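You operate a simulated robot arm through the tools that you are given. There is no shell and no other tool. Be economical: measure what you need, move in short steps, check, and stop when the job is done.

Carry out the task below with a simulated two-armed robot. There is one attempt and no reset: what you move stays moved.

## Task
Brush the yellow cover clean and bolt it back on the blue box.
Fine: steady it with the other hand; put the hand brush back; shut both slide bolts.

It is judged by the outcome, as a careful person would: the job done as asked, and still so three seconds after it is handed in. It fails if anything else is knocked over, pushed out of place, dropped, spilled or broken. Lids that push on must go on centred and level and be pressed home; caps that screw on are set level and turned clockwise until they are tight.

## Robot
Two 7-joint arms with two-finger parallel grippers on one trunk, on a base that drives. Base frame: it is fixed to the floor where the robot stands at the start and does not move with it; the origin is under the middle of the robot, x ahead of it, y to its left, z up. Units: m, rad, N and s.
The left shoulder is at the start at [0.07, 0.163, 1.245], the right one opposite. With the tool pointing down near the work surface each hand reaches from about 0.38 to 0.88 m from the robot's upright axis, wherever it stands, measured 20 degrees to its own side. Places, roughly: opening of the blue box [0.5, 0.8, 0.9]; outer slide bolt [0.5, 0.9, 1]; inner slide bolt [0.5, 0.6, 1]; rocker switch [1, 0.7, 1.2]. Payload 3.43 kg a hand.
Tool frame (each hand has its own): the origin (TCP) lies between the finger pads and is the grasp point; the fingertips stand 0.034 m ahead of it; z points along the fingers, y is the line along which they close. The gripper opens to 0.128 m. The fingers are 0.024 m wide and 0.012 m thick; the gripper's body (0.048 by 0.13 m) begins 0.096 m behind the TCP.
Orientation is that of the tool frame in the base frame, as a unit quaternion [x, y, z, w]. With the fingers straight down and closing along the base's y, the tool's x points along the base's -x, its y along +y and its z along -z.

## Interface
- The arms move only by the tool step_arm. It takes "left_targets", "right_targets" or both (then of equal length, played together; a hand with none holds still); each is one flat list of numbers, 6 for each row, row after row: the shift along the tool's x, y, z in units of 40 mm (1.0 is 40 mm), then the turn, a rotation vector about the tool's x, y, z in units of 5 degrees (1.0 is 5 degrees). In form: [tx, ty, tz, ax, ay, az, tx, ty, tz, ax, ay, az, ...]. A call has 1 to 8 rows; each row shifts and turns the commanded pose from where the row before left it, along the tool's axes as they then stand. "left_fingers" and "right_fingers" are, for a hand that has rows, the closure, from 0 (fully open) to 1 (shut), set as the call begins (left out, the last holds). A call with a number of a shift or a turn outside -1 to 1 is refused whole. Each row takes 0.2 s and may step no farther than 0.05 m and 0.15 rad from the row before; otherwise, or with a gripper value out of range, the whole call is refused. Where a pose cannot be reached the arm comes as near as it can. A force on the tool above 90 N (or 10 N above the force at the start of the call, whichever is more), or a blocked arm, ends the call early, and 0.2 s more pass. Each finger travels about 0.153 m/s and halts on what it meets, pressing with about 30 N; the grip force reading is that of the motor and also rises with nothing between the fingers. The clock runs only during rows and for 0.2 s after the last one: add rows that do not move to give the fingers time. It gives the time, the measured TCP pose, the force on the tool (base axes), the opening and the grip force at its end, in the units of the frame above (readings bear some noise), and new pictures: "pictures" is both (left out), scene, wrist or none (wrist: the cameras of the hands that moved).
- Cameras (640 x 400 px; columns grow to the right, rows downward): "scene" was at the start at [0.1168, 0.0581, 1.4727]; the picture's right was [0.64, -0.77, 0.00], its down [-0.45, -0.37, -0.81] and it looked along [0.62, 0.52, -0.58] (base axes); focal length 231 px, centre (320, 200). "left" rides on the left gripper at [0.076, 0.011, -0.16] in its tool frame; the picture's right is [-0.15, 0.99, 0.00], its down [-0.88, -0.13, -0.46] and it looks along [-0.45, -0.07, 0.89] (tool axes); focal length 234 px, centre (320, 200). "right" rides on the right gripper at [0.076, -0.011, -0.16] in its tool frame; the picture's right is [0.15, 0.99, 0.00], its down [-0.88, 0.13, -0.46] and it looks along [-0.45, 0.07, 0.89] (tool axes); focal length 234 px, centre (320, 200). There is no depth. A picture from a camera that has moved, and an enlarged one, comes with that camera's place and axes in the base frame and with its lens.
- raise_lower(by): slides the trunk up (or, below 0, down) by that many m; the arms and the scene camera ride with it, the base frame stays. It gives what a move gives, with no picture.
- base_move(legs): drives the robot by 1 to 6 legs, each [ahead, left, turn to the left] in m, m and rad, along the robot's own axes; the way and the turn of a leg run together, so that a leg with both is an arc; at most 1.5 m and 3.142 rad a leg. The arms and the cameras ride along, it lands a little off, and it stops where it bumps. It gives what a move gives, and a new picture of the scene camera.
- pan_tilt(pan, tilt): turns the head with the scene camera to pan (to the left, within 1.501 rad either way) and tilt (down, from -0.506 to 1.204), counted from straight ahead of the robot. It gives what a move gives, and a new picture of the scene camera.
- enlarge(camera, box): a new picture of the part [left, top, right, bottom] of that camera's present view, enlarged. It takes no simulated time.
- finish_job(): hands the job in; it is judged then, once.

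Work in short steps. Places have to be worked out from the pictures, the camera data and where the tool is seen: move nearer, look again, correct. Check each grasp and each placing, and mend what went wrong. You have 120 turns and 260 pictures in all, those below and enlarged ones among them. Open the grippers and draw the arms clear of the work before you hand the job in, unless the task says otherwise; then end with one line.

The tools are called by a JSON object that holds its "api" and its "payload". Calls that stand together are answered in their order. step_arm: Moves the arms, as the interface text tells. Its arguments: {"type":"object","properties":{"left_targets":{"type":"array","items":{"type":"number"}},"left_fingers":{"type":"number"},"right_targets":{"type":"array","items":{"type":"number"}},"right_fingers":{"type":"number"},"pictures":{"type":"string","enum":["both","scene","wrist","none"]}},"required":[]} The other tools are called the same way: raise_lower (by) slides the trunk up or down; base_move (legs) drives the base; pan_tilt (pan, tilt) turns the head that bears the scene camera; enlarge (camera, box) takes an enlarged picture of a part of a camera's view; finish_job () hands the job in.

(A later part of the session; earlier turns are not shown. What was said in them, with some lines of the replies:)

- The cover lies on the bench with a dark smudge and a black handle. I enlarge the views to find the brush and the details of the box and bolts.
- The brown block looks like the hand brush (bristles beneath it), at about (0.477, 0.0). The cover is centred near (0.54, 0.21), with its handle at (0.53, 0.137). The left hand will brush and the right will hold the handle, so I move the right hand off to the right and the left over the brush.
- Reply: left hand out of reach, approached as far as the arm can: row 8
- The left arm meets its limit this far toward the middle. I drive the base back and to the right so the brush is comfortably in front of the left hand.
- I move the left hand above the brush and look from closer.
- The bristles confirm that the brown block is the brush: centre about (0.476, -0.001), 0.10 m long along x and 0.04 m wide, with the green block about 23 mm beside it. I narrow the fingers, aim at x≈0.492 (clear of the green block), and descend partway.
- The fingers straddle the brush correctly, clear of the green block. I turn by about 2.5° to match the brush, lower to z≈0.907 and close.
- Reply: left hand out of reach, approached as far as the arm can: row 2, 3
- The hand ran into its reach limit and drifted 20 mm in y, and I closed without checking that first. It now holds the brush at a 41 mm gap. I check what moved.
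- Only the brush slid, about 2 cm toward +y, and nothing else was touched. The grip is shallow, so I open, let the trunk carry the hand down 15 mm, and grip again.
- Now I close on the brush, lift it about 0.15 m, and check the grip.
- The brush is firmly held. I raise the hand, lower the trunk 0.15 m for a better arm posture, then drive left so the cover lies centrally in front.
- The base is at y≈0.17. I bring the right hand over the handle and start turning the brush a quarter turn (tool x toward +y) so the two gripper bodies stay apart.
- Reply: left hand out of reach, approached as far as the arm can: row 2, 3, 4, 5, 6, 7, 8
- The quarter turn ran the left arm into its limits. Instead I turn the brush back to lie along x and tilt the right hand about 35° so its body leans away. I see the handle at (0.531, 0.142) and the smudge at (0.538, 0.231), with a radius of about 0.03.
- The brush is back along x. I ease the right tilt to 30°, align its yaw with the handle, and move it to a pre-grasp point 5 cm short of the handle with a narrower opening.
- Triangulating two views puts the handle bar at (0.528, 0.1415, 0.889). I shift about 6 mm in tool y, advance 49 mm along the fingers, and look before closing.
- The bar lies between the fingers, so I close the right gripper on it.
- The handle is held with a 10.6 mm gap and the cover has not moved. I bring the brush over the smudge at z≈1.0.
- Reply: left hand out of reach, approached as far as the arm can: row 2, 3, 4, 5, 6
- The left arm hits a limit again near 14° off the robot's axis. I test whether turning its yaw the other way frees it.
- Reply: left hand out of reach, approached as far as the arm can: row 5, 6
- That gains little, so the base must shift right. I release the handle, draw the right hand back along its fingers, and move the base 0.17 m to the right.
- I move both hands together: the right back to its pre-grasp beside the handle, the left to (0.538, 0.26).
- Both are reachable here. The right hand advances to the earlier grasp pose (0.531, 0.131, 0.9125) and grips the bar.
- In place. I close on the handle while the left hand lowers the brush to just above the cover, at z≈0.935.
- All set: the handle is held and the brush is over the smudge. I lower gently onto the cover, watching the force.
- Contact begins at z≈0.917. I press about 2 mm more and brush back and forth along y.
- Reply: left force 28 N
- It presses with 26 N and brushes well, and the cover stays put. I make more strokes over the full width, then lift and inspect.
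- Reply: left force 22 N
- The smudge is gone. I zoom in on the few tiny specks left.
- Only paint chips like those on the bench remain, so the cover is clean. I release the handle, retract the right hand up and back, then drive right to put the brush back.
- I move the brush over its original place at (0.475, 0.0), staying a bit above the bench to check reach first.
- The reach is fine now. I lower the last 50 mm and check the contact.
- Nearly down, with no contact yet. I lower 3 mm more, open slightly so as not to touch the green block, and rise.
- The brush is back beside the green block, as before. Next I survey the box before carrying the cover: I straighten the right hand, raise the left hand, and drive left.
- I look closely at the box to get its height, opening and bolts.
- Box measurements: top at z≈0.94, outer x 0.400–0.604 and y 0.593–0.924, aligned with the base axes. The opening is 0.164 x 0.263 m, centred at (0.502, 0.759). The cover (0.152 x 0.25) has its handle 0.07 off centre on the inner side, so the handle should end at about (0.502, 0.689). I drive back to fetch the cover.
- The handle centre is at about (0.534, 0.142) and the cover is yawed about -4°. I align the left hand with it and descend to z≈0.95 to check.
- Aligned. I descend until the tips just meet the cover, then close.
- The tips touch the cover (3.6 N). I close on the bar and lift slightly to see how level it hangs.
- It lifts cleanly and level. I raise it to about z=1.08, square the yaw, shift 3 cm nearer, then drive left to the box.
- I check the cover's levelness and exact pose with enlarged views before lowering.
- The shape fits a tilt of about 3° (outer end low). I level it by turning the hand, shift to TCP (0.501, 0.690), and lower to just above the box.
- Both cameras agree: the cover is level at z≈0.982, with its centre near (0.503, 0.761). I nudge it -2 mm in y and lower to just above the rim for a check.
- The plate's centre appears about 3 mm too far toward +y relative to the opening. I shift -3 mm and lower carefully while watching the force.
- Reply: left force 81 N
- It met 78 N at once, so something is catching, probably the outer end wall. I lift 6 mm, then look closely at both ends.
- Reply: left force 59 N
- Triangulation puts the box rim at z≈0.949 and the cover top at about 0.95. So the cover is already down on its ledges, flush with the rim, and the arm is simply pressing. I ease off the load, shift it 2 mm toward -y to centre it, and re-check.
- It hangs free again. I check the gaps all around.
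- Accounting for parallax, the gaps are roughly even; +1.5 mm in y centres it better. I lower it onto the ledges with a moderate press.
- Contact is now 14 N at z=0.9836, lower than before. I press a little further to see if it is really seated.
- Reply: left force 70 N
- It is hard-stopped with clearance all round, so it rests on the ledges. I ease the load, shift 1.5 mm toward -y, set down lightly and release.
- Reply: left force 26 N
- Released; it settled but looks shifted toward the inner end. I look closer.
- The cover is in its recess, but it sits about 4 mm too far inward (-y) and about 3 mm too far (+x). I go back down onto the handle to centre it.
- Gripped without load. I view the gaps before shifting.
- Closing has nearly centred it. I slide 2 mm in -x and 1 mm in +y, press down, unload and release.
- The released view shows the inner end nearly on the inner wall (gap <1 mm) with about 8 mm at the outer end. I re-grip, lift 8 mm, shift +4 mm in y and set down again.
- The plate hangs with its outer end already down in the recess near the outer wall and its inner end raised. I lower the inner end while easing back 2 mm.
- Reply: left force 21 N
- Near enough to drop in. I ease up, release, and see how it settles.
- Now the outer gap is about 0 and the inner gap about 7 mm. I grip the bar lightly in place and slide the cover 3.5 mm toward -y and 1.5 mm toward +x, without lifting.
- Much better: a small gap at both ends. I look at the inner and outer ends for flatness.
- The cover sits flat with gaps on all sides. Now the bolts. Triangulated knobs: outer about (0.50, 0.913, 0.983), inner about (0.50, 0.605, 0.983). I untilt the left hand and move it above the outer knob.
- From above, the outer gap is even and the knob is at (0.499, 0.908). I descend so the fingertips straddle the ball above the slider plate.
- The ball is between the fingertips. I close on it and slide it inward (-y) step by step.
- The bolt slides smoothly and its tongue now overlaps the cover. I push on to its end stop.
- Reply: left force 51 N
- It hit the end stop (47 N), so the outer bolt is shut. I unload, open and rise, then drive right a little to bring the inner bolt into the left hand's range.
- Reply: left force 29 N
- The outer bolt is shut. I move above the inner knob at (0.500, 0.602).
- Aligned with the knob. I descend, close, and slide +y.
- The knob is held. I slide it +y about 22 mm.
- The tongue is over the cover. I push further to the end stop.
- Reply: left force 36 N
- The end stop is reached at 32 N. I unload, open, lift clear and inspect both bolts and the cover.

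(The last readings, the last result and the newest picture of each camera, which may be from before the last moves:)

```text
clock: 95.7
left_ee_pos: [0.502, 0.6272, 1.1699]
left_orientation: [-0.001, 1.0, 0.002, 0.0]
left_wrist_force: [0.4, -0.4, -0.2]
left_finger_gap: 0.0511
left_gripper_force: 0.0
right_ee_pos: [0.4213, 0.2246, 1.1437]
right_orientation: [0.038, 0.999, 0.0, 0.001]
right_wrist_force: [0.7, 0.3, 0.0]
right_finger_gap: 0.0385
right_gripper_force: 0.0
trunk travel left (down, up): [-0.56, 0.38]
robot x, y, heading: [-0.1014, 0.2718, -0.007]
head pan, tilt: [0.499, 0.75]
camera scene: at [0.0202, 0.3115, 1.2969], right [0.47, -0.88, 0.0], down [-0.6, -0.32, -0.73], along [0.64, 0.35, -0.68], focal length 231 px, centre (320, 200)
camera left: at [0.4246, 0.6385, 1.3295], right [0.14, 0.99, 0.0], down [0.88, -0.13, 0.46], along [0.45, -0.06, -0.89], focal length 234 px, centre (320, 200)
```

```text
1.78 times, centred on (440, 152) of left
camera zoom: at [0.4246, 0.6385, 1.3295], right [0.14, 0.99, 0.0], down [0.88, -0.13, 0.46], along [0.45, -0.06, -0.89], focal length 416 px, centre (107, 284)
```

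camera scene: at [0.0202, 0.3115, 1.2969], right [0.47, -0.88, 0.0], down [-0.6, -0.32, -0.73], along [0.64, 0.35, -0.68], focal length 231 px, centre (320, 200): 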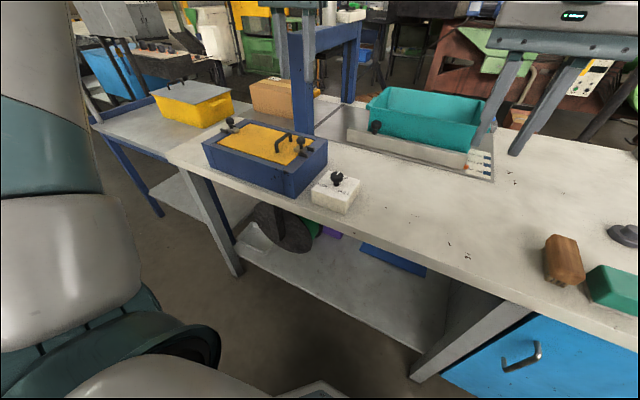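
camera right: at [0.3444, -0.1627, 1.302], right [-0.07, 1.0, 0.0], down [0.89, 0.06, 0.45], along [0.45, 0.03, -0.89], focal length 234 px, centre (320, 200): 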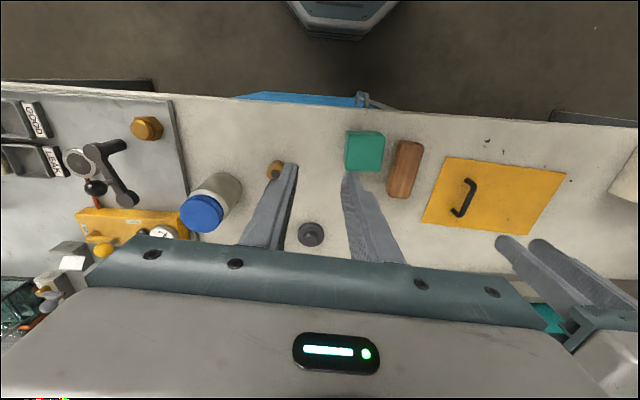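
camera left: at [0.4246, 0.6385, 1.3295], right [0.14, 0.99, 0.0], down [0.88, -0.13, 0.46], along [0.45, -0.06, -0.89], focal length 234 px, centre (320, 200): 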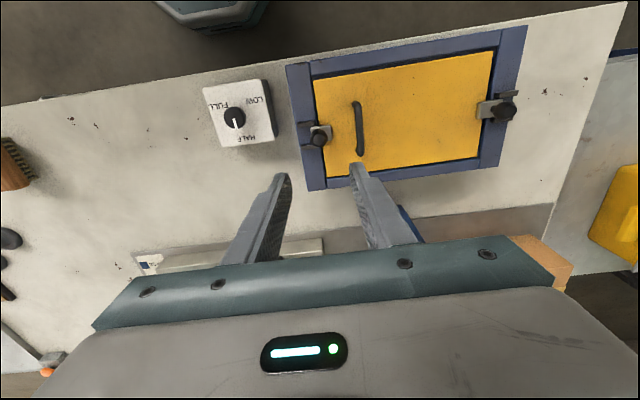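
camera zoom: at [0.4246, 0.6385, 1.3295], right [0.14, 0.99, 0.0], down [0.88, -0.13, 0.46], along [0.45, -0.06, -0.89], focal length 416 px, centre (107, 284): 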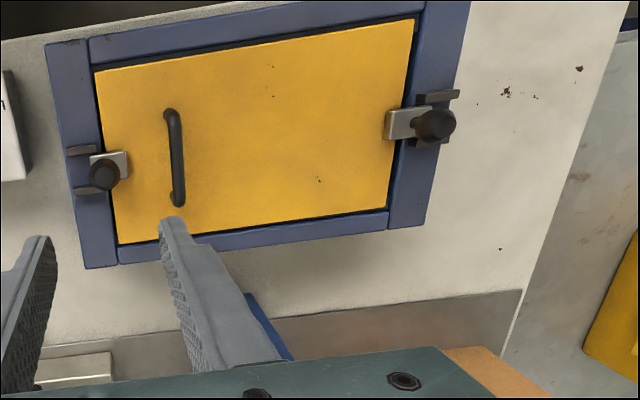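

Both bolts are shut over an evenly seated cover, and the brush is in its place. I open both grippers and draw the arms up and back.

{"api": "step_arm", "payload": {"left_targets": [0.6, 0, -0.8, 0, 0, 0, 0.6, 0, -0.8, 0, 0, 0, 0.6, 0, -0.5, 0, 0, 0], "right_targets": [0.3, 0, -0.8, 0, 0, 0, 0.3, 0, -0.8, 0, 0, 0, 0.3, 0, -0.5, 0, 0, 0], "left_fingers": 0, "right_fingers": 0, "pictures": "scene"}}

{"api": "pan_tilt", "payload": {"pan": 0.1, "tilt": 0.7}}

```text
clock: 96.5
left_ee_pos: [0.4268, 0.6267, 1.2528]
left_orientation: [-0.003, 1.0, 0.001, 0.0]
left_wrist_force: [-0.1, -0.1, -0.4]
left_finger_gap: 0.1278
left_gripper_force: 0.1
right_ee_pos: [0.3838, 0.2278, 1.2292]
right_orientation: [0.038, 0.999, 0.0, -0.001]
right_wrist_force: [-0.3, 0.5, 0.6]
right_finger_gap: 0.128
right_gripper_force: 0.2
trunk travel left (down, up): [-0.56, 0.38]
robot x, y, heading: [-0.1011, 0.2726, -0.004]
head pan, tilt: [0.499, 0.75]
camera scene: at [0.0191, 0.313, 1.2969], right [0.47, -0.88, 0.0], down [-0.6, -0.32, -0.73], along [0.64, 0.35, -0.68], focal length 231 px, centre (320, 200)
```

scene: 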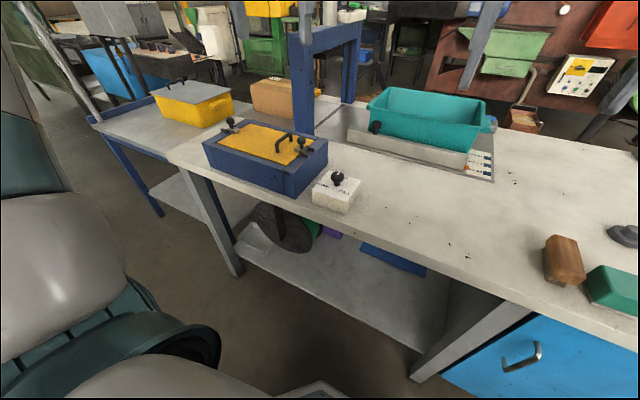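

```text
clock: 97.4
left_ee_pos: [0.4295, 0.6264, 1.2507]
left_orientation: [-0.003, 1.0, 0.001, 0.0]
left_wrist_force: [0.2, 0.3, 0.0]
left_finger_gap: 0.1281
left_gripper_force: 0.0
right_ee_pos: [0.3878, 0.2284, 1.2296]
right_orientation: [0.037, 0.999, 0.0, 0.0]
right_wrist_force: [-0.8, -0.6, 0.0]
right_finger_gap: 0.128
right_gripper_force: 0.0
trunk travel left (down, up): [-0.56, 0.38]
robot x, y, heading: [-0.1005, 0.2713, -0.003]
head pan, tilt: [0.099, 0.7]
camera scene: at [0.0324, 0.2812, 1.3011], right [0.09, -1.0, 0.0], down [-0.64, -0.06, -0.76], along [0.76, 0.07, -0.64], focal length 231 px, centre (320, 200)
```

scene: 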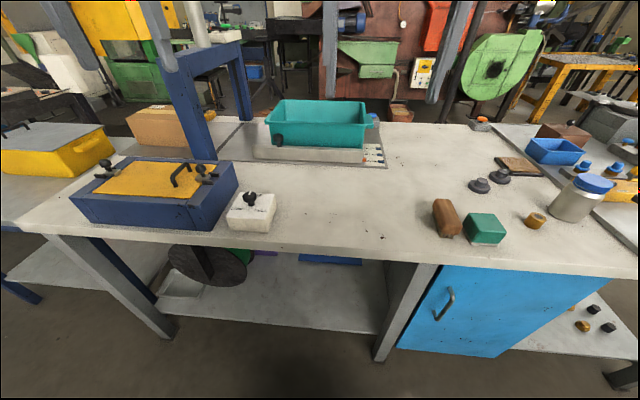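

Everything is in place: the cover is clean and bolted, the brush is back beside the green block, and nothing else has moved. I hand the job in.

{"api": "finish_job", "payload": {}}

```text
The job is handed in.
```

I brushed the yellow cover clean, holding it steady by its handle with the other hand, then seated it in the blue box, shut both slide bolts to their end stops and put the hand brush back.
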